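You operate a simulated robot arm through the tools that you are given. There is no shell and no other tool.

The job below is to be done with a simulated robot arm. You get a single attempt, and the scene is never put back.

TASK
Shut the radish lever and step the tower down for the small grey-tabbed basket.
Fine: wait for the dash before the wide lid comes off to the dark green mat; steel ring on, basket in its collar with its lid still seated; the lever stays shut.

Only the result counts: the job must be done as asked and must still hold three seconds after the hand-in. Knocking over, shifting, dropping, spilling or breaking anything else fails it. Lids that push on must go on centred and level and be pressed home; caps that screw on are set level and turned clockwise until they are tight.

THE ROBOT
A 7-joint arm with a two-finger parallel gripper, fixed in place. Base frame: the origin is at the foot of the arm, x ahead of it, y to its left, z up. Readings come in mm, rad, newtons and seconds.
With the tool pointing down near the work surface it reaches from about 240 to 680 mm from the base axis. Its first joint turns from -1.152 to 1.152 rad. Payload 2.4 kg.
The TCP is the grasp point between the finger pads, 30 mm short of the fingertips. In the tool frame z runs along the fingers and y along their closing line. The gripper opens to 94 mm. The fingers are 28 mm wide and 10 mm thick; the gripper's body (50 by 96 mm) begins 55 mm behind the TCP.
Orientation is that of the tool frame in the base frame, as [roll, pitch, yaw] about the fixed x, y, z axes, in that order (R = Rz(yaw) Ry(pitch) Rx(roll)). With the fingers straight down and closing along the base's y, the tool's x points along the base's -x, its y along +y and its z along -z.

THE INTERFACE
- The arm moves only by the tool apply_moves. Its argument "plan" is one flat list of numbers, 7 for each row, row after row: the opening, from 0 (shut) to 1 (fully open), then the shift along the tool's x, y, z in units of 40 mm (1.0 is 40 mm), then the turn, a rotation vector about the tool's x, y, z in units of 6 degrees (1.0 is 6 degrees). In form: [grip, x, y, z, rx, ry, rz, grip, x, y, z, rx, ry, rz, ...]. A call has 1 to 20 rows; each row shifts and turns the commanded pose from where the row before left it, along the tool's axes as they then stand. A call with a number of a shift or a turn outside -1 to 1 is refused whole. A row lasts 0.2 s, in which the tool goes at most 50 mm and 0.15 rad; a call with a longer step from one row to the next is refused whole, and so is a gripper value outside its range. A pose out of reach is approached as far as the arm can. The call stops where the force on the tool passes 90 N (or 10 N more than at its start, if that is more) or the arm is blocked; 0.2 s more then pass. The fingers move at their own pace (about 153 mm/s each) and stop on an object; they squeeze with about 43 N. The grip force told is the motor's: it shows also when the fingers shut on nothing. Time passes only in rows, and 0.2 s behind the last, so rows that do not move let the fingers close. It gives the time, the measured TCP pose, the force on the tool (base axes), the opening and the grip force at its end, in the units of the frame above (readings bear some noise), with the torque about the TCP (base axes, N m) and any sound that the robot's microphone picked up.
- Cameras (640 x 400 px; columns grow to the right, rows downward): "scene" is fixed at [52.6, 504.4, 1430.3]; the picture's right is [-0.46, -0.89, 0.00], its down [-0.62, 0.32, -0.71] and it looks along [0.63, -0.33, -0.70] (base axes); focal length 251 px, centre (320, 200). "wrist" rides on the gripper at [76, 14, -103] in the tool frame; the picture's right is [-0.18, 0.98, 0.00], its down [-0.75, -0.14, -0.64] and it looks along [-0.63, -0.12, 0.77] (tool axes); focal length 243 px, centre (320, 200). There is no depth. A picture from a camera that has moved, and an enlarged one, comes with that camera's place and axes in the base frame and with its lens.
- snapshot(camera): a new picture of that camera. No time passes.
- close_up(camera, box): a new picture of the part [left, top, right, bottom] of that camera's present view, enlarged. No time passes.
- close_job(): hands the job in; it is judged then, once.

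Places have to be worked out from the pictures, the camera data and where the tool is seen. Open the gripper and draw the arm clear of the work before you hand the job in, unless the task says otherwise.

The tools are called as a command line: name --argument value ..., lists and objects as JSON in quotes. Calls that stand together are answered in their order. apply_moves: Moves the arm, as the interface text tells. Its arguments: {"type":"object","properties":{"plan":{"type":"array","items":{"type":"number"}}},"required":["plan"]} The other tools are called the same way: snapshot (camera) takes a picture; close_up (camera, box) takes an enlarged picture of a part of a camera's view; close_job () hands the job in.

At the start:

```text
time: 0.0
tool_pos: [310.4, 80.3, 1234.4]
orientation: [-3.141, -0.001, 3.141]
force: [0.0, 1.0, -0.5]
wrist_torque: [-0.04, -0.01, 0.0]
gripper_width: 93.7
gripper_force: 0.0
```

scene: 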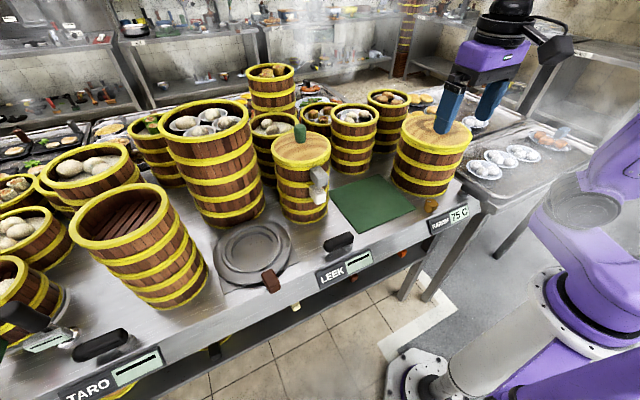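
wrist: 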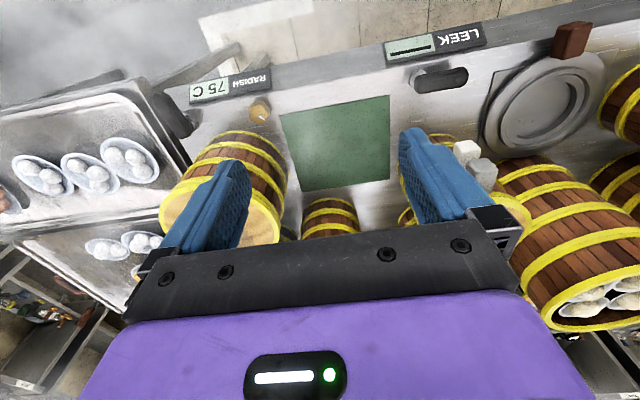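

I start by looking closely at the scene from both cameras to identify the stations, levers, towers, and baskets.

close_up --camera "scene" --box '[360, 60, 520, 260]'

close_up --camera "scene" --box '[200, 100, 440, 300]'

close_up --camera "wrist" --box '[150, 50, 400, 250]'

close_up --camera "wrist" --box '[380, 0, 640, 250]'

```text
2.00 times, centred on (440, 160) of scene
camera zoom: at [52.6, 504.4, 1430.3], right [-0.46, -0.89, 0.0], down [-0.62, 0.32, -0.71], along [0.63, -0.33, -0.7], focal length 503 px, centre (80, 280)
```

zoom: 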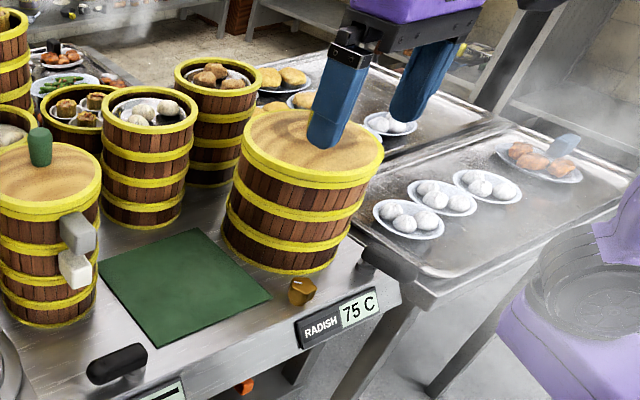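

```text
2.00 times, centred on (320, 200) of scene
camera zoom: at [52.6, 504.4, 1430.3], right [-0.46, -0.89, 0.0], down [-0.62, 0.32, -0.71], along [0.63, -0.33, -0.7], focal length 503 px, centre (320, 200)
```

zoom: 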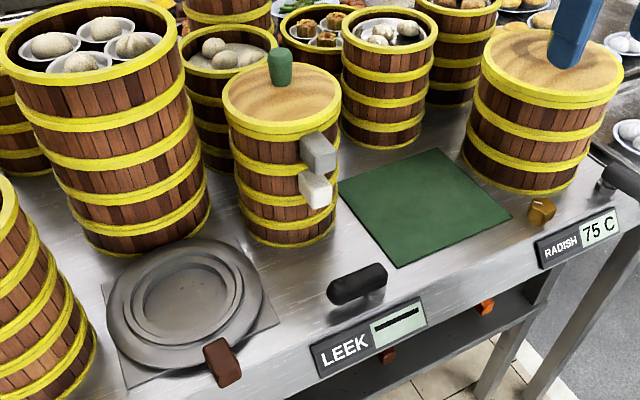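

```text
2.00 times, centred on (275, 150) of wrist
camera zoom: at [234.8, 94.7, 1336.4], right [0.18, 0.98, 0.0], down [0.75, -0.14, 0.64], along [0.63, -0.12, -0.77], focal length 485 px, centre (410, 300)
```

zoom: 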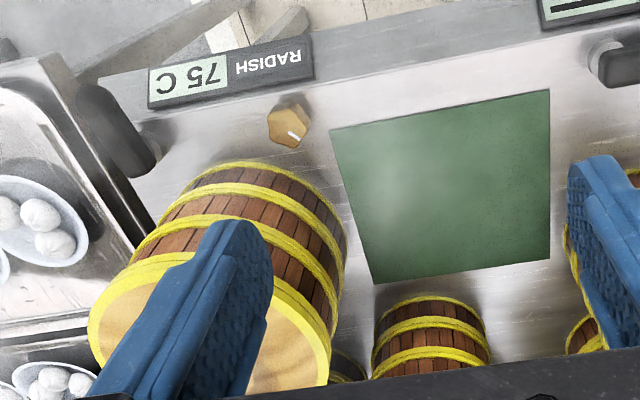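

```text
1.60 times, centred on (510, 125) of wrist
camera zoom: at [234.8, 94.7, 1336.4], right [0.18, 0.98, 0.0], down [0.75, -0.14, 0.64], along [0.63, -0.12, -0.77], focal length 388 px, centre (16, 320)
```

zoom: 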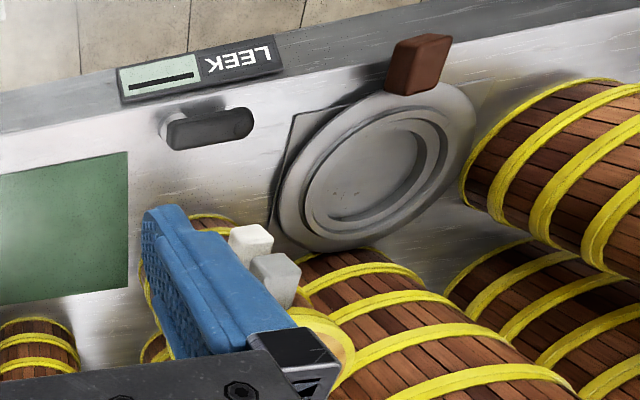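

The counter top works out to z≈862 mm by triangulating the green mat. I need finer looks at the levers, knobs and the small tabbed basket before moving.

close_up --camera "scene" --box '[410, 170, 490, 250]'

close_up --camera "scene" --box '[260, 110, 340, 230]'

close_up --camera "scene" --box '[0, 280, 180, 400]'

close_up --camera "scene" --box '[200, 210, 400, 330]'

close_up --camera "wrist" --box '[160, 60, 300, 150]'

```text
5.00 times, centred on (450, 210) of scene
camera zoom: at [52.6, 504.4, 1430.3], right [-0.46, -0.89, 0.0], down [-0.62, 0.32, -0.71], along [0.63, -0.33, -0.7], focal length 1257 px, centre (-330, 150)
```

zoom: 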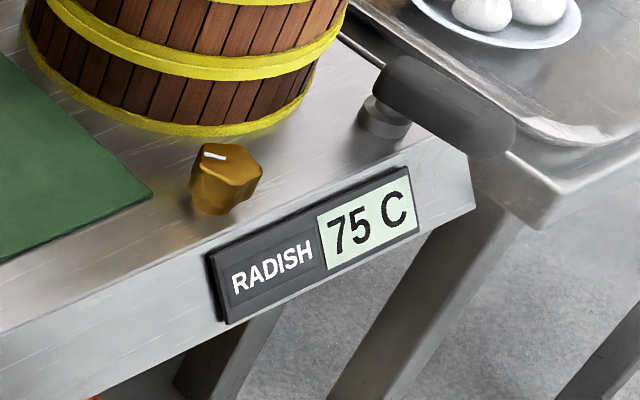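

```text
3.33 times, centred on (300, 170) of scene
camera zoom: at [52.6, 504.4, 1430.3], right [-0.46, -0.89, 0.0], down [-0.62, 0.32, -0.71], along [0.63, -0.33, -0.7], focal length 838 px, centre (387, 300)
```

zoom: 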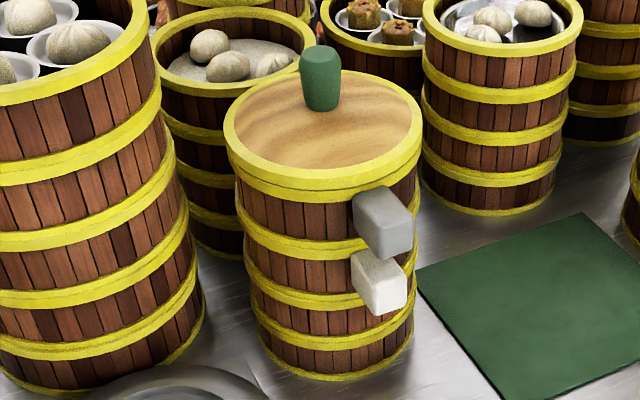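

```text
3.33 times, centred on (90, 340) of scene
camera zoom: at [52.6, 504.4, 1430.3], right [-0.46, -0.89, 0.0], down [-0.62, 0.32, -0.71], along [0.63, -0.33, -0.7], focal length 838 px, centre (1087, -267)
```

zoom: 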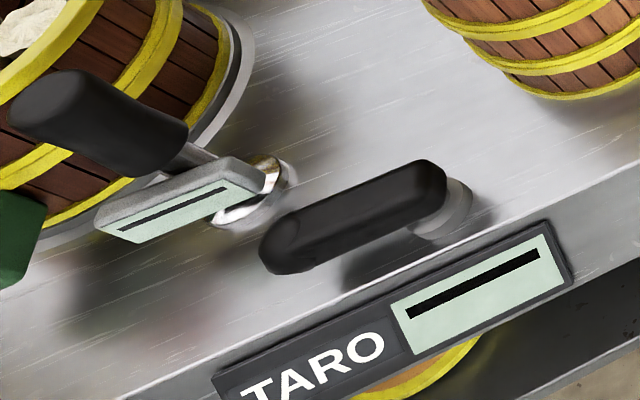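

```text
3.20 times, centred on (300, 270) of scene
camera zoom: at [52.6, 504.4, 1430.3], right [-0.46, -0.89, 0.0], down [-0.62, 0.32, -0.71], along [0.63, -0.33, -0.7], focal length 804 px, centre (384, -24)
```

zoom: 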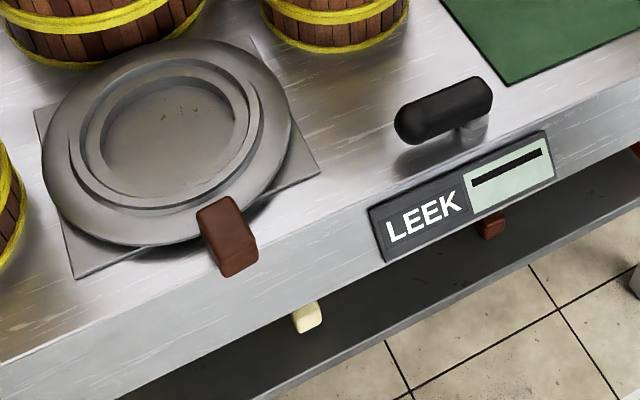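

```text
4.44 times, centred on (230, 105) of wrist
camera zoom: at [234.8, 94.7, 1336.4], right [0.18, 0.98, 0.0], down [0.75, -0.14, 0.64], along [0.63, -0.12, -0.77], focal length 1078 px, centre (720, 622)
```

zoom: 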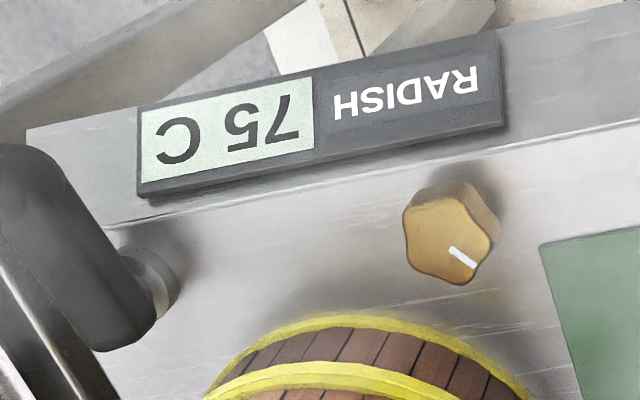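

The levers for LEEK and TARO (dash shown) lie along the counter edge (+y from pivot). The RADISH lever points toward the robot, pivot near (363,-184), so shutting it means swinging it to +y. I move sideways at height to see the wide lid and that lever better.

apply_moves --plan '[1, 0, -1, 0, 0, 0, 0, 1, 0, -1, 0, 0, 0, 0, 1, 0, -1, 0, 0, 0, 0, 1, 0, -1, 0, 0, 0, 0, 1, 0, -1, 0, 0, 0, 0]'

snapshot --camera "wrist"

snapshot --camera "scene"

```text
time: 1.2
tool_pos: [311.5, -118.3, 1234.0]
orientation: [-3.141, 0.0, -3.139]
force: [-0.2, 0.7, -1.2]
wrist_torque: [-0.02, 0.01, -0.01]
gripper_width: 94.2
gripper_force: 0.1
```

```text
taken
camera wrist: at [235.3, -104.1, 1336.4], right [0.18, 0.98, 0.0], down [0.75, -0.14, 0.64], along [0.63, -0.12, -0.77], focal length 243 px, centre (320, 200)
```

wrist: 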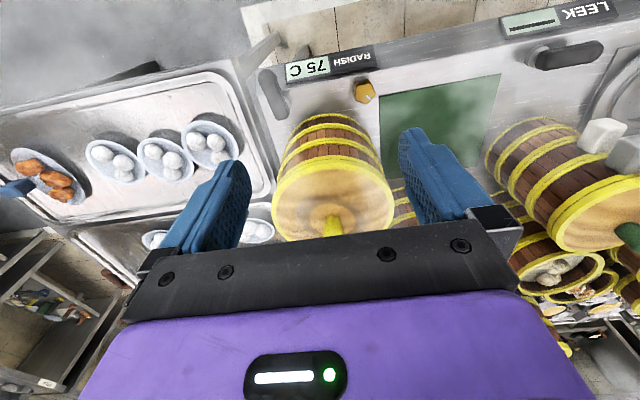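

```text
taken
```

scene: 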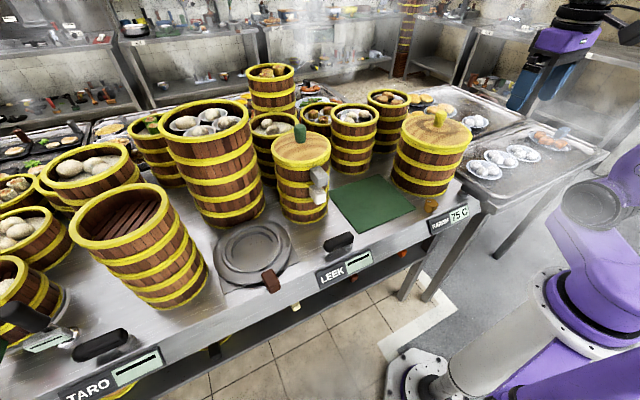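

The wide lid has a yellow knob on top. I zoom in on the lid, knob, and lever from both cameras.

close_up --camera "wrist" --box '[240, 100, 400, 240]'

close_up --camera "wrist" --box '[240, 40, 400, 140]'

close_up --camera "scene" --box '[380, 95, 500, 215]'

close_up --camera "wrist" --box '[480, 60, 640, 260]'

```text
2.86 times, centred on (320, 170) of wrist
camera zoom: at [235.3, -104.1, 1336.4], right [0.18, 0.98, 0.0], down [0.75, -0.14, 0.64], along [0.63, -0.12, -0.77], focal length 693 px, centre (320, 286)
```

zoom: 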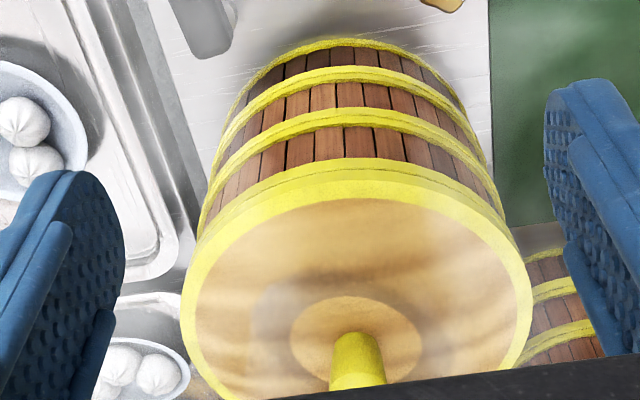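

```text
4.00 times, centred on (320, 90) of wrist
camera zoom: at [235.3, -104.1, 1336.4], right [0.18, 0.98, 0.0], down [0.75, -0.14, 0.64], along [0.63, -0.12, -0.77], focal length 970 px, centre (320, 640)
```

zoom: 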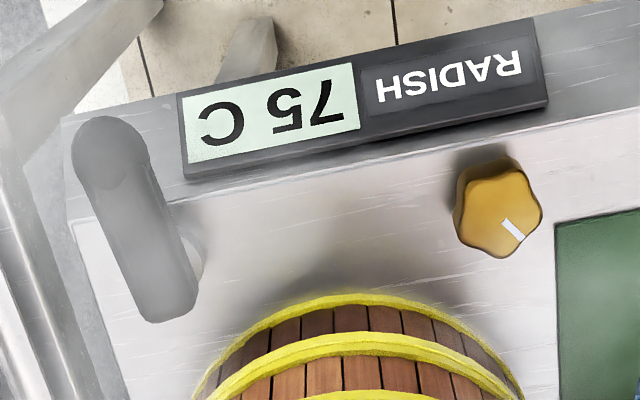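

```text
3.33 times, centred on (440, 155) of scene
camera zoom: at [52.6, 504.4, 1430.3], right [-0.46, -0.89, 0.0], down [-0.62, 0.32, -0.71], along [0.63, -0.33, -0.7], focal length 838 px, centre (-80, 350)
```

zoom: 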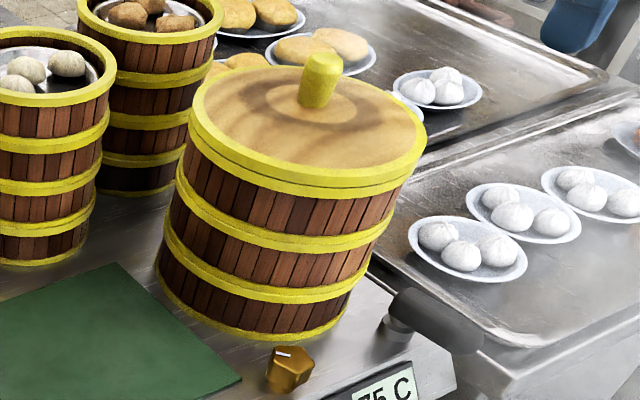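

```text
2.00 times, centred on (560, 160) of wrist
camera zoom: at [235.3, -104.1, 1336.4], right [0.18, 0.98, 0.0], down [0.75, -0.14, 0.64], along [0.63, -0.12, -0.77], focal length 485 px, centre (-160, 280)
```

zoom: 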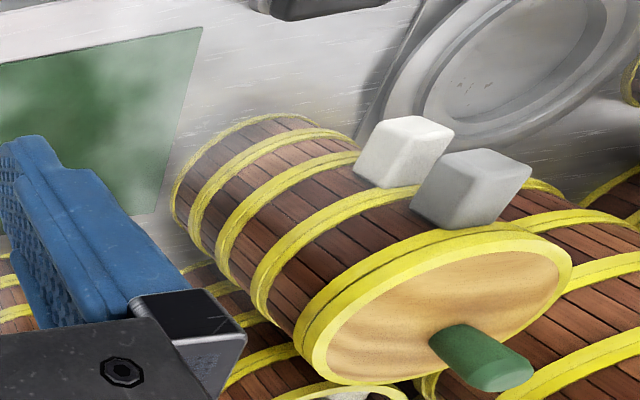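

The knob sits centred on the wide lid, which I place at about (505,-135) with its top at z≈1058 and a radius of about 98 mm. Next I drop in front of the tower for a closer look at the radish lever.

apply_moves --plan '[1, 0.108, -0.36, 0.77, 0, 0, 0, 1, 0.108, -0.36, 0.77, 0, 0, 0, 1, 0.108, -0.36, 0.77, 0, 0, 0, 1, 0.108, -0.36, 0.77, 0, 0, 0, 1, 0.108, -0.36, 0.77, 0, 0, 0]'

snapshot --camera "wrist"

close_up --camera "wrist" --box '[240, 40, 400, 140]'

close_up --camera "scene" --box '[380, 95, 540, 215]'

```text
time: 2.4
tool_pos: [291.1, -190.1, 1080.0]
orientation: [-3.141, 0.0, -3.14]
force: [-0.3, 0.5, 0.2]
wrist_torque: [-0.02, 0.02, 0.02]
gripper_width: 93.9
gripper_force: 0.0
```

```text
taken
camera wrist: at [213.7, -176.9, 1182.1], right [0.18, 0.98, 0.0], down [0.75, -0.14, 0.64], along [0.63, -0.12, -0.77], focal length 243 px, centre (320, 200)
```

wrist: 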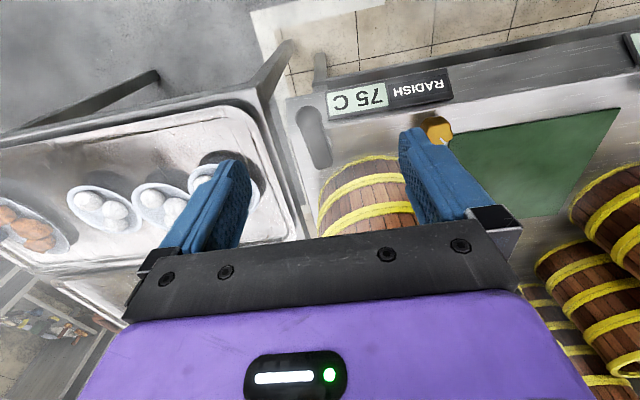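

```text
4.00 times, centred on (320, 90) of wrist
camera zoom: at [213.7, -176.9, 1182.1], right [0.18, 0.98, 0.0], down [0.75, -0.14, 0.64], along [0.63, -0.12, -0.77], focal length 970 px, centre (320, 640)
```

zoom: 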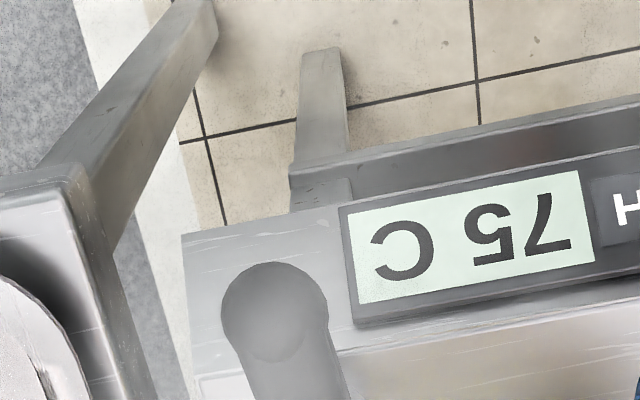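

```text
3.33 times, centred on (460, 155) of scene
camera zoom: at [52.6, 504.4, 1430.3], right [-0.46, -0.89, 0.0], down [-0.62, 0.32, -0.71], along [0.63, -0.33, -0.7], focal length 838 px, centre (-147, 350)
```

zoom: 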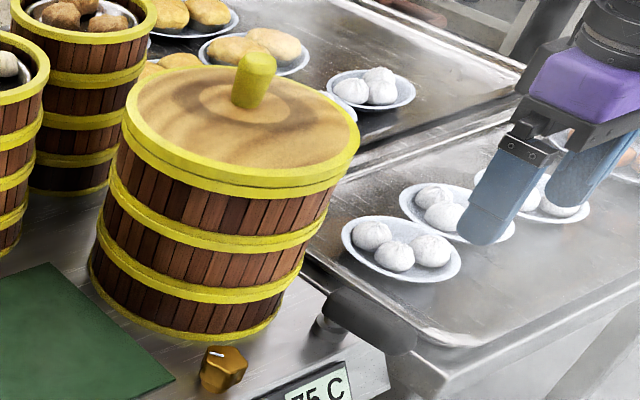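

close_up --camera "wrist" --box '[270, 85, 366, 181]'

```text
4.17 times, centred on (318, 133) of wrist
camera zoom: at [213.7, -176.9, 1182.1], right [0.18, 0.98, 0.0], down [0.75, -0.14, 0.64], along [0.63, -0.12, -0.77], focal length 1011 px, centre (328, 479)
```

zoom: 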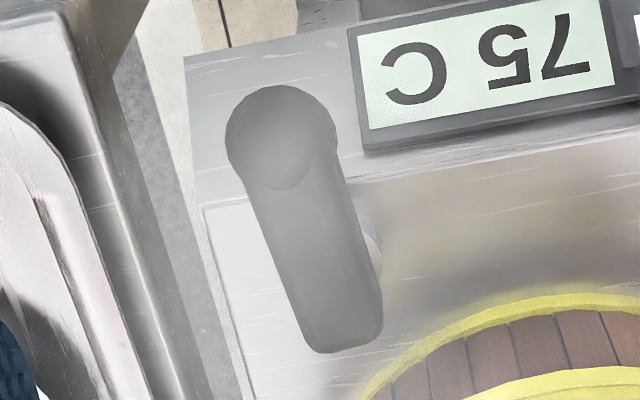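

The handle's free end is at about (320,-211,896) with a radius of about 15 mm, and its pivot post is near (367,-203). I close the fingers and come down on the -y side of the handle at about (322,-250), clear of the tray cart at y≈-283.

apply_moves --plan '[0, -0.39, -0.75, 0, 0, 0, 0, 0, -0.39, -0.75, 0, 0, 0, 0, 0, 0, 0, 0.86, 0, 0, 0, 0, 0, 0, 0.86, 0, 0, 0, 0, 0, 0, 0.86, 0, 0, 0, 0, 0, 0, 0.86, 0, 0, 0]'

snapshot --camera "wrist"

close_up --camera "scene" --box '[420, 120, 540, 220]'

```text
time: 3.8
tool_pos: [320.6, -252.6, 941.8]
orientation: [-3.141, 0.0, 3.141]
force: [0.8, -0.5, 0.5]
wrist_torque: [0.01, 0.0, 0.02]
gripper_width: 0.0
gripper_force: 32.8
```

```text
taken
camera wrist: at [245.8, -237.8, 1045.3], right [0.18, 0.98, 0.0], down [0.75, -0.14, 0.64], along [0.63, -0.12, -0.77], focal length 243 px, centre (320, 200)
```

wrist: 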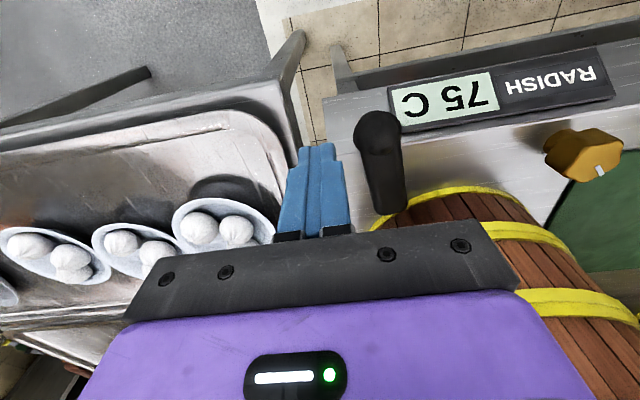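

```text
4.00 times, centred on (480, 170) of scene
camera zoom: at [52.6, 504.4, 1430.3], right [-0.46, -0.89, 0.0], down [-0.62, 0.32, -0.71], along [0.63, -0.33, -0.7], focal length 1006 px, centre (-320, 320)
```

zoom: 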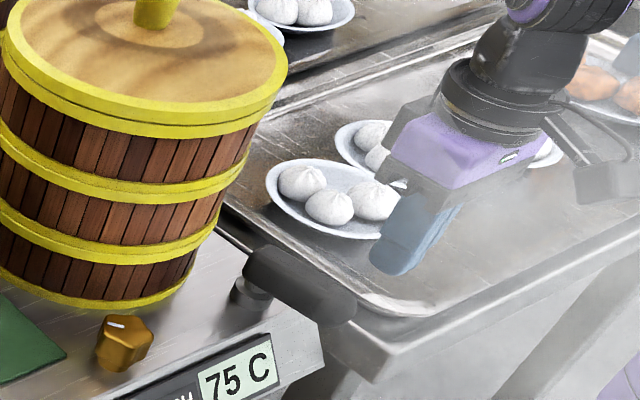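

The reading matches: fingertips are beside the handle with clearance. I lower to TCP z≈908 and sweep along an arc about the pivot, first half.

apply_moves --plan '[0, 0, 0, 0.43, 0, 0, 0, 0, 0, 0, 0.43, 0, 0, 0, 0, 0.015, 0.59, 0, 0, 0, 0, 0, 0.095, 0.26, 0, 0, 0, 0, 0, 0.0875, 0.29, 0, 0, 0, 0, 0, 0, 0.33, 0, 0, 0, 0]'

snapshot --camera "wrist"

close_up --camera "scene" --box '[420, 120, 540, 220]'

```text
time: 4.9
tool_pos: [317.9, -227.0, 907.4]
orientation: [-3.122, 0.028, 3.11]
force: [-3.9, -25.5, -13.3]
wrist_torque: [-0.33, 0.11, -0.1]
gripper_width: 0.1
gripper_force: 32.5
stopped in row 5: the force on the tool passed its limit at 99 N (the readings are from after the stop); the commanded pose is now the measured one
```

```text
taken
camera wrist: at [239.2, -208.4, 1008.6], right [0.22, 0.98, -0.01], down [0.73, -0.15, 0.67], along [0.65, -0.15, -0.75], focal length 243 px, centre (320, 200)
```

wrist: 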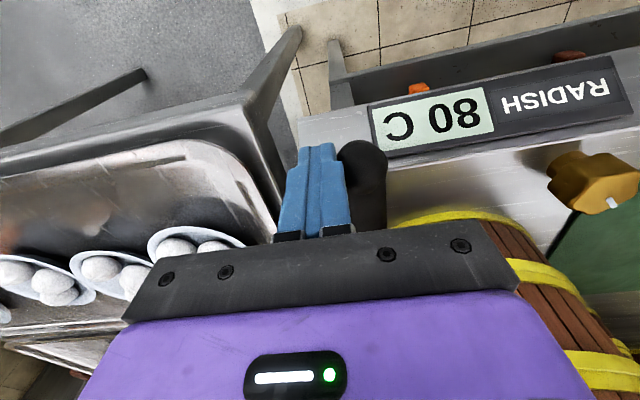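

```text
4.00 times, centred on (480, 170) of scene
camera zoom: at [52.7, 503.7, 1430.6], right [-0.46, -0.89, 0.0], down [-0.62, 0.32, -0.71], along [0.63, -0.32, -0.7], focal length 1006 px, centre (-320, 320)
```

zoom: 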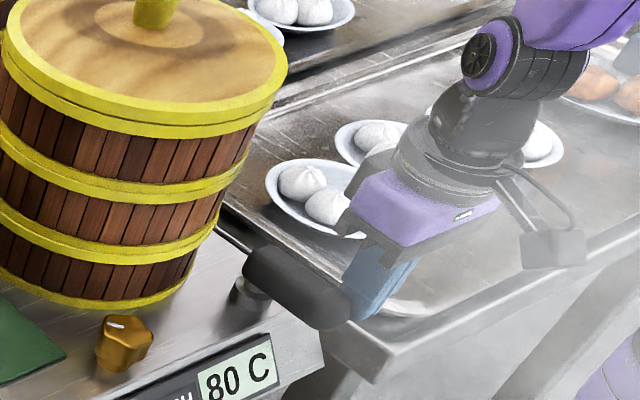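

The push met strong resistance (99 N) after moving the handle only slightly, and that was at a fairly high speed. I try again slowly with 2 mm rows to tell friction from a hard stop.

apply_moves --plan '[0, 0, 0.05, 0, 0, 0, 0, 0, 0, 0.05, 0, 0, 0, 0, 0, 0, 0.05, 0, 0, 0, 0, 0, 0, 0.05, 0, 0, 0, 0]'

close_up --camera "wrist" --box '[260, 60, 460, 240]'

```text
time: 5.9
tool_pos: [318.0, -224.2, 908.9]
orientation: [-3.118, 0.034, 3.097]
force: [-13.3, -70.0, -27.3]
wrist_torque: [-0.93, 0.35, -0.38]
gripper_width: 0.0
gripper_force: 32.9
```

```text
2.22 times, centred on (360, 150) of wrist
camera zoom: at [238.4, -204.8, 1008.6], right [0.23, 0.97, -0.02], down [0.72, -0.16, 0.67], along [0.65, -0.17, -0.74], focal length 539 px, centre (231, 311)
```

zoom: 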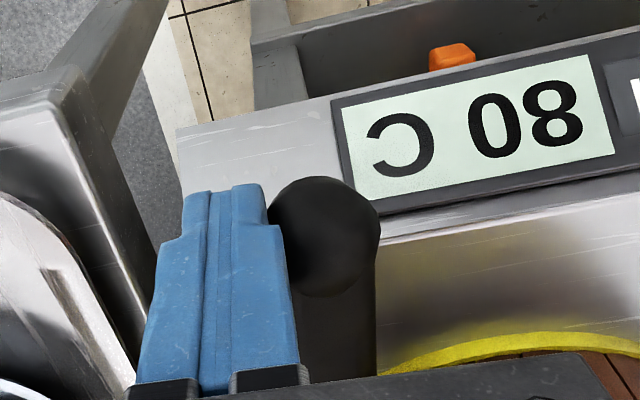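

The force built to 70 N with almost no motion, so the lever is at its limit toward +y. I back off, straighten the tool, and lift to look at the lever again.

apply_moves --plan '[0, 0, -0.5, 0, 0, 0, 0, 0, 0, -0.25, 0, -0.187, 0.267, -0.302, 0, 0, 0, -0.75, 0, 0, 0, 0, 0, 0, -0.75, 0, 0, 0]'

close_up --camera "wrist" --box '[280, 60, 480, 240]'

close_up --camera "scene" --box '[420, 150, 500, 230]'

```text
time: 6.9
tool_pos: [317.0, -244.9, 969.3]
orientation: [3.136, -0.007, -3.134]
force: [0.4, 0.0, -0.4]
wrist_torque: [0.01, 0.03, -0.01]
gripper_width: 0.0
gripper_force: 33.1
```

```text
2.22 times, centred on (380, 150) of wrist
camera zoom: at [241.4, -232.4, 1072.2], right [0.18, 0.98, 0.0], down [0.76, -0.14, 0.64], along [0.63, -0.11, -0.77], focal length 539 px, centre (187, 311)
```

zoom: 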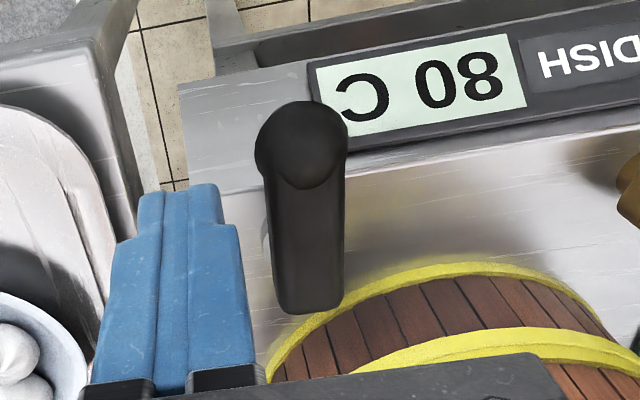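

```text
5.00 times, centred on (460, 190) of scene
camera zoom: at [52.6, 504.4, 1430.3], right [-0.46, -0.89, 0.0], down [-0.62, 0.32, -0.71], along [0.63, -0.33, -0.7], focal length 1257 px, centre (-380, 250)
```

zoom: 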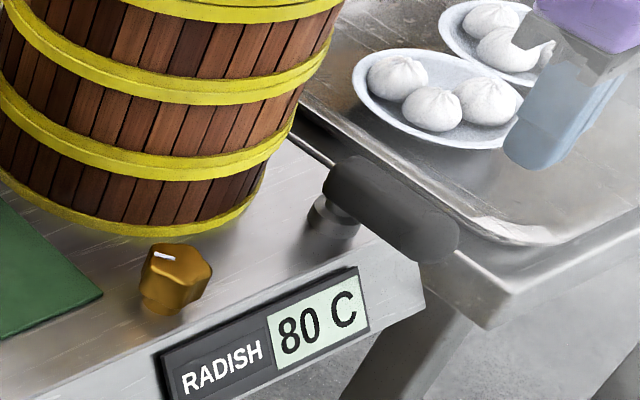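

After the push the handle lies along x at y≈-206, only a few degrees from before. I'll test the other swing direction gently by going over to the +y side of the handle.

apply_moves --plan '[0, -0.1, 0.95, 0, 0, 0, 0, 0, 0, 0.93, 0, 0, 0, 0, 0, 0, 0, 0.5, 0, 0, 0, 0, 0, 0, 0.5, 0, 0, 0, 0, 0, 0, 0.5, 0, 0, 0]'

close_up --camera "wrist" --box '[220, 60, 420, 240]'

close_up --camera "scene" --box '[420, 150, 500, 230]'

```text
time: 8.1
tool_pos: [320.1, -170.2, 909.1]
orientation: [3.139, -0.004, -3.136]
force: [-0.1, -0.8, -0.1]
wrist_torque: [0.03, 0.02, -0.01]
gripper_width: 0.0
gripper_force: 33.0
```

```text
2.22 times, centred on (320, 150) of wrist
camera zoom: at [244.2, -157.3, 1012.3], right [0.18, 0.98, 0.0], down [0.76, -0.14, 0.64], along [0.63, -0.11, -0.77], focal length 539 px, centre (320, 311)
```

zoom: 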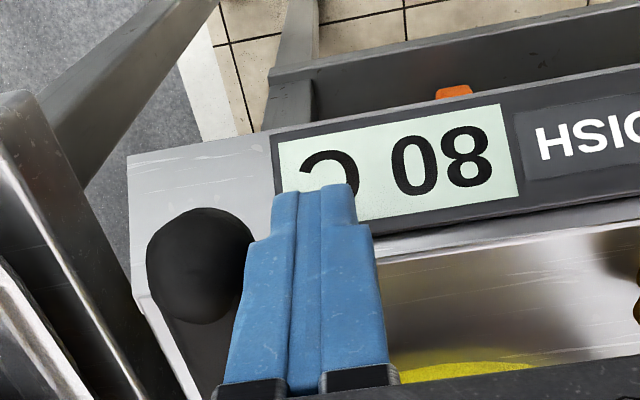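

```text
5.00 times, centred on (460, 190) of scene
camera zoom: at [52.6, 504.4, 1430.3], right [-0.46, -0.89, 0.0], down [-0.62, 0.32, -0.71], along [0.63, -0.33, -0.7], focal length 1257 px, centre (-380, 250)
```

zoom: 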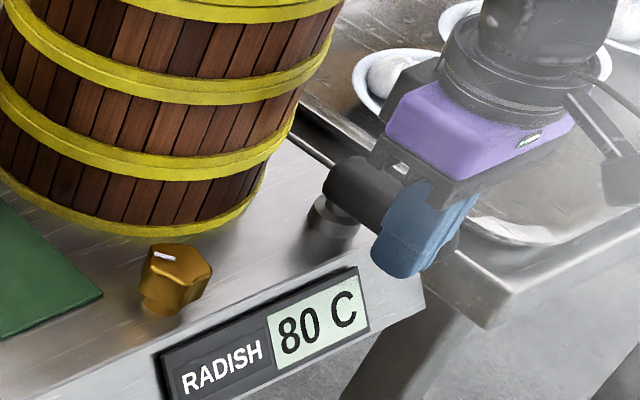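

The fingers are now on the +y side of the handle. I nudge in -y in small steps and watch the force.

apply_moves --plan '[0, 0, -0.1, 0, 0, 0, 0, 0, 0, -0.1, 0, 0, 0, 0, 0, 0, -0.1, 0, 0, 0, 0, 0, 0, -0.1, 0, 0, 0, 0, 0, 0, -0.1, 0, 0, 0, 0]'

close_up --camera "wrist" --box '[220, 60, 420, 240]'

close_up --camera "scene" --box '[420, 150, 500, 230]'

```text
time: 9.3
tool_pos: [319.9, -188.2, 907.5]
orientation: [3.137, -0.009, -3.135]
force: [-4.6, 7.0, 3.6]
wrist_torque: [0.03, -0.02, 0.03]
gripper_width: 0.0
gripper_force: 32.7
```

```text
2.22 times, centred on (320, 150) of wrist
camera zoom: at [243.9, -175.4, 1011.4], right [0.18, 0.98, 0.0], down [0.76, -0.14, 0.63], along [0.63, -0.11, -0.77], focal length 539 px, centre (320, 311)
```

zoom: 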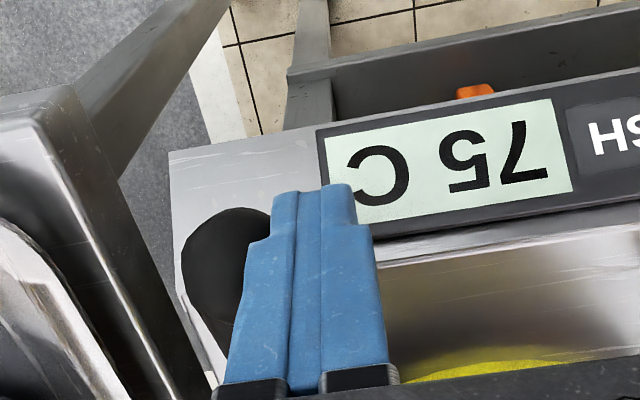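

```text
5.00 times, centred on (460, 190) of scene
camera zoom: at [52.4, 504.6, 1430.3], right [-0.46, -0.89, 0.0], down [-0.62, 0.32, -0.71], along [0.63, -0.33, -0.7], focal length 1257 px, centre (-380, 250)
```

zoom: 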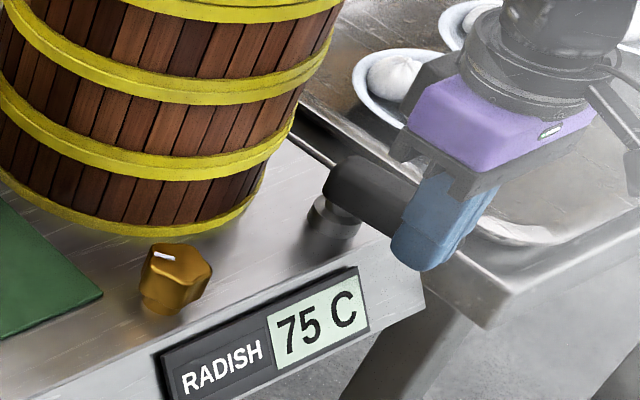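

The handle swings freely toward -y (about 7 N), and the reading dropped from 80 to 75 C. So shut is the -y direction, and I follow that arc.

apply_moves --plan '[0, 0.04, -0.055, 0, 0, 0, 0, 0, 0.045, -0.144, 0, 0, 0, 0, 0, 0.045, -0.144, 0, 0, 0, 0, 0, 0, -0.166, 0, 0, 0, 0, 0, 0, -0.166, 0, 0, 0, 0, 0, -0.051, -0.1725, 0, 0, 0, 0, 0, -0.051, -0.1725, 0, 0, 0, 0]'

close_up --camera "wrist" --box '[220, 60, 420, 240]'

close_up --camera "scene" --box '[420, 150, 500, 230]'

```text
time: 10.9
tool_pos: [320.5, -230.3, 906.5]
orientation: [3.136, -0.007, -3.137]
force: [-1.0, 4.3, -0.6]
wrist_torque: [0.01, 0.02, 0.05]
gripper_width: 0.0
gripper_force: 33.3
```

```text
2.22 times, centred on (320, 150) of wrist
camera zoom: at [244.3, -217.3, 1010.7], right [0.18, 0.98, 0.0], down [0.76, -0.14, 0.64], along [0.63, -0.11, -0.77], focal length 539 px, centre (320, 311)
```

zoom: 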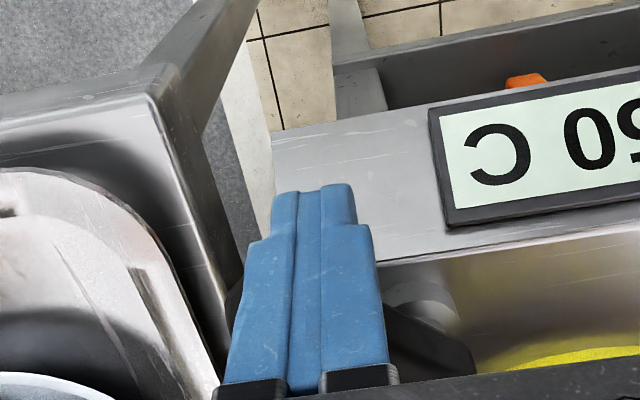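

```text
5.00 times, centred on (460, 190) of scene
camera zoom: at [52.6, 504.6, 1430.3], right [-0.46, -0.89, 0.0], down [-0.62, 0.32, -0.71], along [0.63, -0.33, -0.7], focal length 1257 px, centre (-380, 250)
```

zoom: 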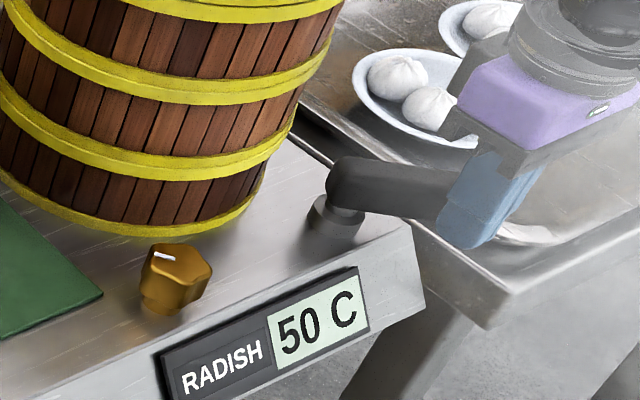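

The lever is following and the reading is down to 50 C. I continue the arc to the shut stop.

apply_moves --plan '[0, -0.109, -0.156, 0, 0, 0, 0, 0, -0.109, -0.156, 0, 0, 0, 0, 0, -0.158, -0.119, 0, 0, 0, 0, 0, -0.158, -0.1, 0, 0, 0, 0, 0, -0.1, 0, 0, 0, 0, 0]'

close_up --camera "wrist" --box '[220, 60, 420, 240]'

close_up --camera "scene" --box '[420, 150, 500, 230]'

```text
time: 12.1
tool_pos: [344.7, -251.5, 907.4]
orientation: [3.141, -0.005, -3.139]
force: [-6.3, -4.2, 2.3]
wrist_torque: [-0.07, 0.04, -0.09]
gripper_width: 0.3
gripper_force: 32.6
```

```text
2.22 times, centred on (320, 150) of wrist
camera zoom: at [269.4, -238.6, 1010.5], right [0.18, 0.98, 0.0], down [0.76, -0.14, 0.64], along [0.63, -0.11, -0.77], focal length 539 px, centre (320, 311)
```

zoom: 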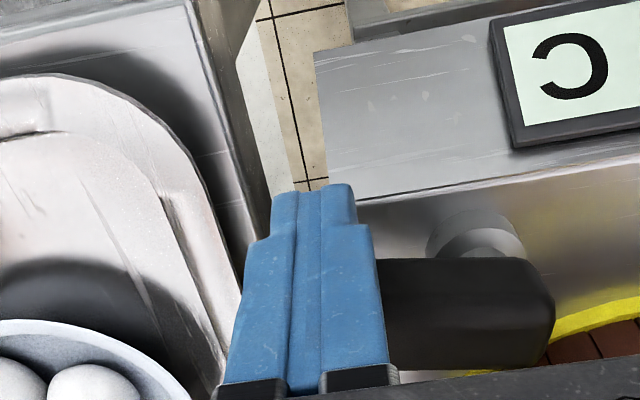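

```text
5.00 times, centred on (460, 190) of scene
camera zoom: at [52.4, 504.3, 1430.4], right [-0.46, -0.89, 0.0], down [-0.62, 0.32, -0.71], along [0.63, -0.33, -0.7], focal length 1257 px, centre (-380, 250)
```

zoom: 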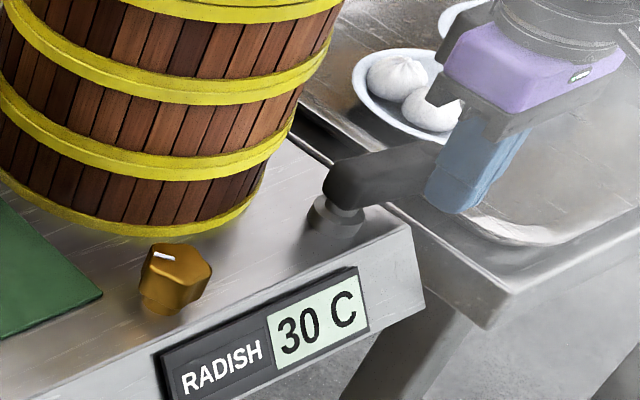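

The handle now lies close to parallel with the counter edge and the display shows 30 C. I press on gently in +x to find the shut stop.

apply_moves --plan '[0, -0.06, 0, 0, 0, 0, 0, 0, -0.06, 0, 0, 0, 0, 0, 0, -0.06, 0, 0, 0, 0, 0]'

close_up --camera "scene" --box '[420, 150, 500, 230]'

```text
time: 12.9
tool_pos: [352.1, -250.8, 907.7]
orientation: [3.134, -0.006, -3.135]
force: [-6.6, -1.1, -0.7]
wrist_torque: [0.0, 0.08, -0.03]
gripper_width: 0.0
gripper_force: 33.1
```

```text
5.00 times, centred on (460, 190) of scene
camera zoom: at [52.5, 504.4, 1430.4], right [-0.46, -0.89, 0.0], down [-0.62, 0.32, -0.71], along [0.63, -0.33, -0.7], focal length 1257 px, centre (-380, 250)
```

zoom: 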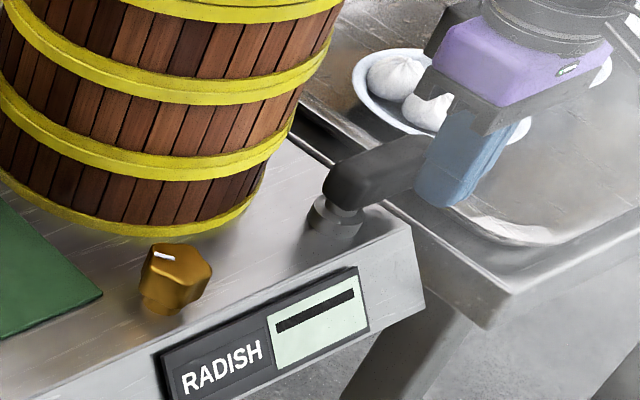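

The dash appeared. The handle still moves under light force, so I push a little further to seat it on its stop.

apply_moves --plan '[0, -0.06, 0, 0, 0, 0, 0, 0, -0.06, 0, 0, 0, 0, 0, 0, -0.06, 0, 0, 0, 0, 0]'

close_up --camera "scene" --box '[420, 150, 500, 230]'

close_up --camera "wrist" --box '[220, 60, 420, 240]'

```text
time: 13.7
tool_pos: [355.1, -250.4, 907.1]
orientation: [3.13, -0.016, -3.14]
force: [-36.1, -4.5, 9.5]
wrist_torque: [-0.34, 0.15, 0.01]
gripper_width: 0.0
gripper_force: 32.9
```

```text
5.00 times, centred on (460, 190) of scene
camera zoom: at [51.6, 504.4, 1430.4], right [-0.46, -0.89, 0.0], down [-0.62, 0.32, -0.71], along [0.64, -0.33, -0.7], focal length 1257 px, centre (-380, 250)
```

zoom: 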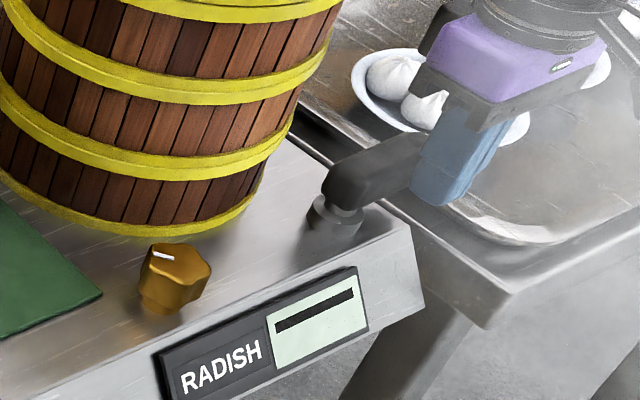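

```text
2.22 times, centred on (320, 150) of wrist
camera zoom: at [280.1, -237.9, 1011.3], right [0.18, 0.98, 0.01], down [0.76, -0.15, 0.63], along [0.62, -0.11, -0.78], focal length 539 px, centre (320, 311)
```

zoom: 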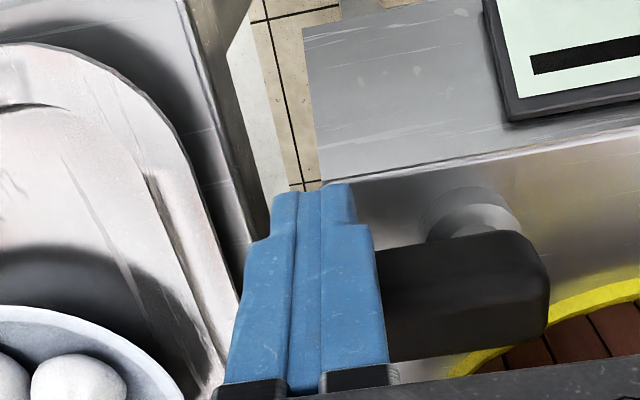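

The force rose to 36 N, so the lever is on its shut stop and the dash is showing. I back away, rise well clear, open the gripper and move to view the lid knob.

apply_moves --plan '[0, 0.3, 0, 0, 0, 0, 0, 0, 0.3, 0, 0, 0, 0, 0, 0, 0, 0, -0.92, 0, 0, 0, 0, 0, 0, -0.92, 0, 0, 0, 0, 0, 0, -0.92, 0, 0, 0, 0, 0, 0, -0.92, 0, 0, 0, 0, 0, 0, -0.92, 0, 0, 0, 1, 0, 0, -0.92, 0, 0, 0, 1, 0, 0, -0.92, 0, 0, 0, 1, 0, 0, -0.92, 0, 0, 0, 1, -0.43, 0.72, 0, 0, 0, 0, 1, -0.43, 0.72, 0, 0, 0, 0, 1, -0.43, 0.72, 0, 0, 0, 0, 1, -0.43, 0.72, 0, 0, 0, 0]'

snapshot --camera "wrist"

close_up --camera "scene" --box '[380, 95, 500, 215]'

```text
time: 16.7
tool_pos: [406.6, -133.7, 1202.9]
orientation: [3.138, -0.008, -3.136]
force: [0.3, -0.4, -0.3]
wrist_torque: [0.0, 0.02, -0.02]
gripper_width: 94.0
gripper_force: 0.1
```

```text
taken
camera wrist: at [330.3, -119.5, 1306.5], right [0.18, 0.98, 0.0], down [0.76, -0.14, 0.64], along [0.63, -0.11, -0.77], focal length 243 px, centre (320, 200)
```

wrist: 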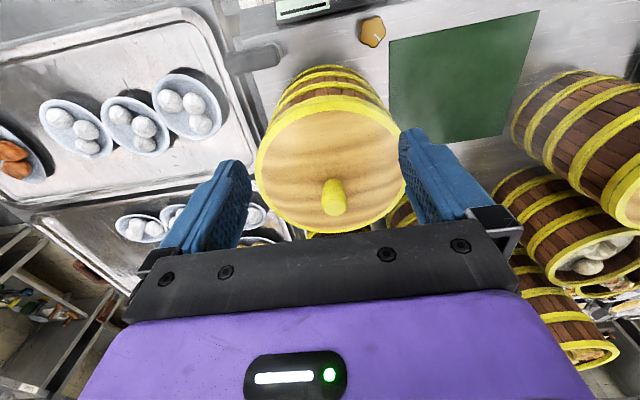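

```text
3.33 times, centred on (440, 155) of scene
camera zoom: at [52.6, 504.4, 1430.3], right [-0.46, -0.89, 0.0], down [-0.62, 0.32, -0.71], along [0.63, -0.33, -0.7], focal length 838 px, centre (-80, 350)
```

zoom: 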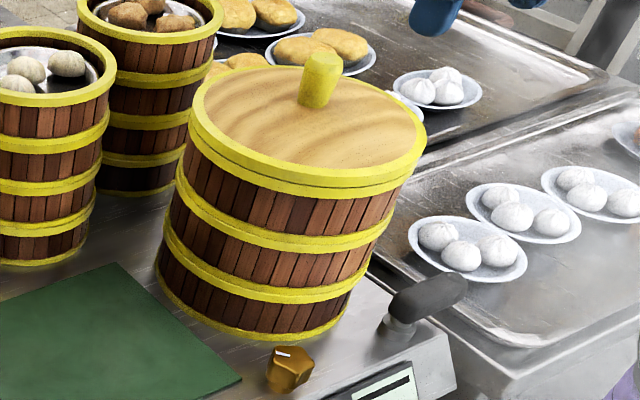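

close_up --camera "wrist" --box '[240, 80, 420, 240]'

close_up --camera "scene" --box '[390, 95, 480, 155]'

```text
2.50 times, centred on (330, 160) of wrist
camera zoom: at [330.3, -119.5, 1306.5], right [0.18, 0.98, 0.0], down [0.76, -0.14, 0.64], along [0.63, -0.11, -0.77], focal length 606 px, centre (295, 300)
```

zoom: 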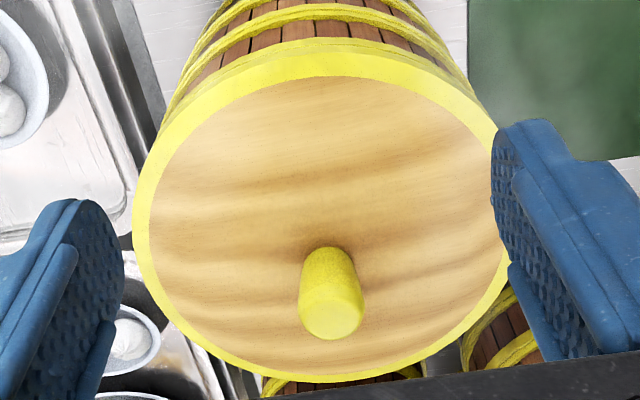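

```text
6.67 times, centred on (435, 125) of scene
camera zoom: at [52.6, 504.4, 1430.3], right [-0.46, -0.89, 0.0], down [-0.62, 0.32, -0.71], along [0.63, -0.33, -0.7], focal length 1676 px, centre (-447, 700)
```

zoom: 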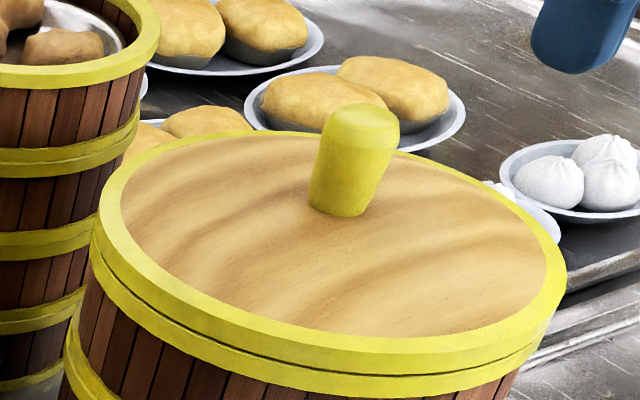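

The knob triangulates well: axis at about (508.5,-134.2), top at z≈1097, base at 1059, diameter about 30 mm. I move above it with open fingers.

apply_moves --plan '[1, -0.85, -0.005, 0.3, 0, 0, 0, 1, -0.85, -0.005, 0.4, 0, 0, 0, 1, -0.85, 0, 0.5, 0, 0, 0]'

snapshot --camera "wrist"

close_up --camera "scene" --box '[380, 65, 500, 165]'

```text
time: 17.5
tool_pos: [510.8, -135.5, 1153.3]
orientation: [3.138, -0.006, -3.138]
force: [0.4, 0.2, 0.7]
wrist_torque: [-0.01, -0.01, -0.05]
gripper_width: 93.9
gripper_force: 0.1
```

```text
taken
camera wrist: at [435.0, -122.1, 1257.8], right [0.18, 0.98, 0.0], down [0.76, -0.14, 0.64], along [0.63, -0.11, -0.77], focal length 243 px, centre (320, 200)
```

wrist: 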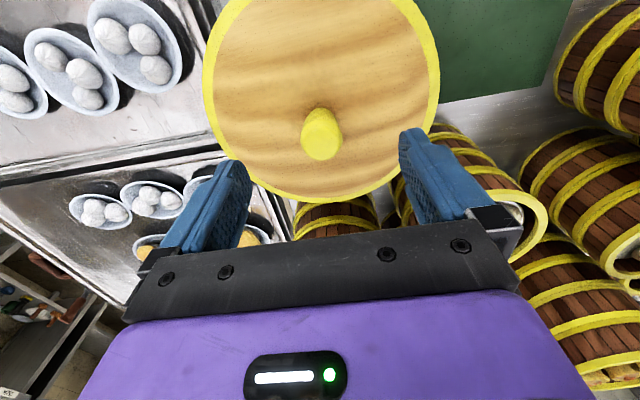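

```text
4.00 times, centred on (440, 115) of scene
camera zoom: at [52.6, 504.4, 1430.3], right [-0.46, -0.89, 0.0], down [-0.62, 0.32, -0.71], along [0.63, -0.33, -0.7], focal length 1006 px, centre (-160, 540)
```

zoom: 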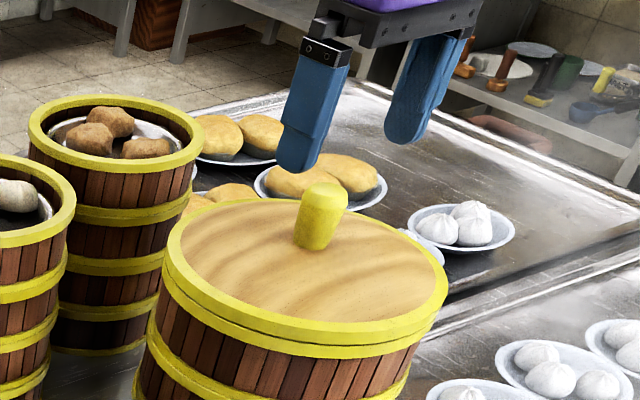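

The knob is centred between the fingers. I descend to TCP z≈1092 and close on it.

apply_moves --plan '[1, 0.03, 0.03, 0.51, 0, 0, 0, 1, 0, 0, 0.51, 0, 0, 0, 1, 0, 0, 0.51, 0, 0, 0, 1, 0, 0, 0, 0, 0, 0]'

snapshot --camera "wrist"

close_up --camera "scene" --box '[380, 65, 500, 165]'

```text
time: 18.5
tool_pos: [508.4, -133.0, 1092.3]
orientation: [3.138, -0.005, -3.135]
force: [-0.6, -0.3, -0.3]
wrist_torque: [-0.01, -0.03, -0.02]
gripper_width: 93.9
gripper_force: 0.0
```

```text
taken
camera wrist: at [431.3, -120.5, 1195.8], right [0.18, 0.98, 0.0], down [0.76, -0.14, 0.64], along [0.63, -0.11, -0.77], focal length 243 px, centre (320, 200)
```

wrist: 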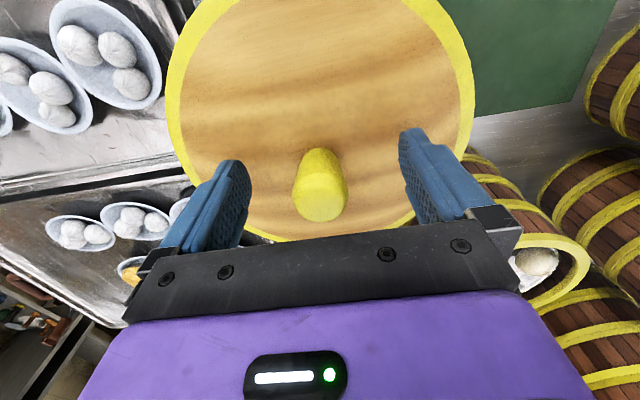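

```text
4.00 times, centred on (440, 115) of scene
camera zoom: at [52.6, 504.4, 1430.3], right [-0.46, -0.89, 0.0], down [-0.62, 0.32, -0.71], along [0.63, -0.33, -0.7], focal length 1006 px, centre (-160, 540)
```

zoom: 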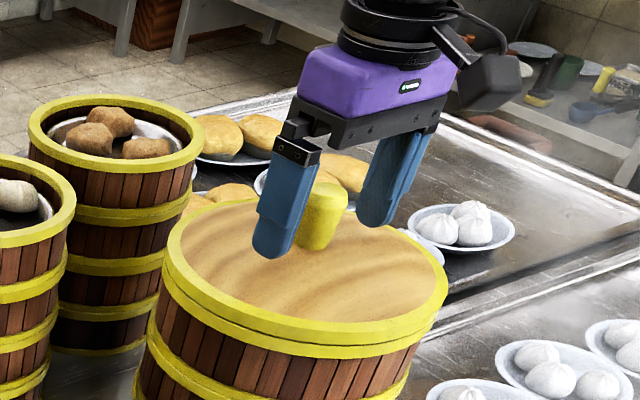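

The knob is well centred. I close and let the grip settle.

apply_moves --plan '[0, 0, 0, 0, 0, 0, 0, 0, 0, 0, 0, 0, 0, 0, 0, 0, 0, 0, 0, 0, 0]'

```text
time: 19.3
tool_pos: [507.3, -133.5, 1093.0]
orientation: [3.138, -0.004, -3.137]
force: [-1.1, 0.2, -0.2]
wrist_torque: [-0.09, -0.02, -0.04]
gripper_width: 32.7
gripper_force: 42.7
```

Gripped at 32.7 mm. Before lifting I confirm the dash is still on the RADISH display.

close_up --camera "scene" --box '[420, 160, 500, 240]'

```text
5.00 times, centred on (460, 200) of scene
camera zoom: at [52.6, 504.4, 1430.3], right [-0.46, -0.89, 0.0], down [-0.62, 0.32, -0.71], along [0.63, -0.33, -0.7], focal length 1257 px, centre (-380, 200)
```

zoom: 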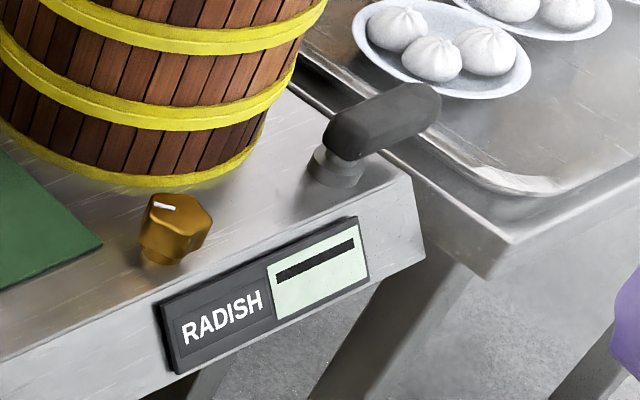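

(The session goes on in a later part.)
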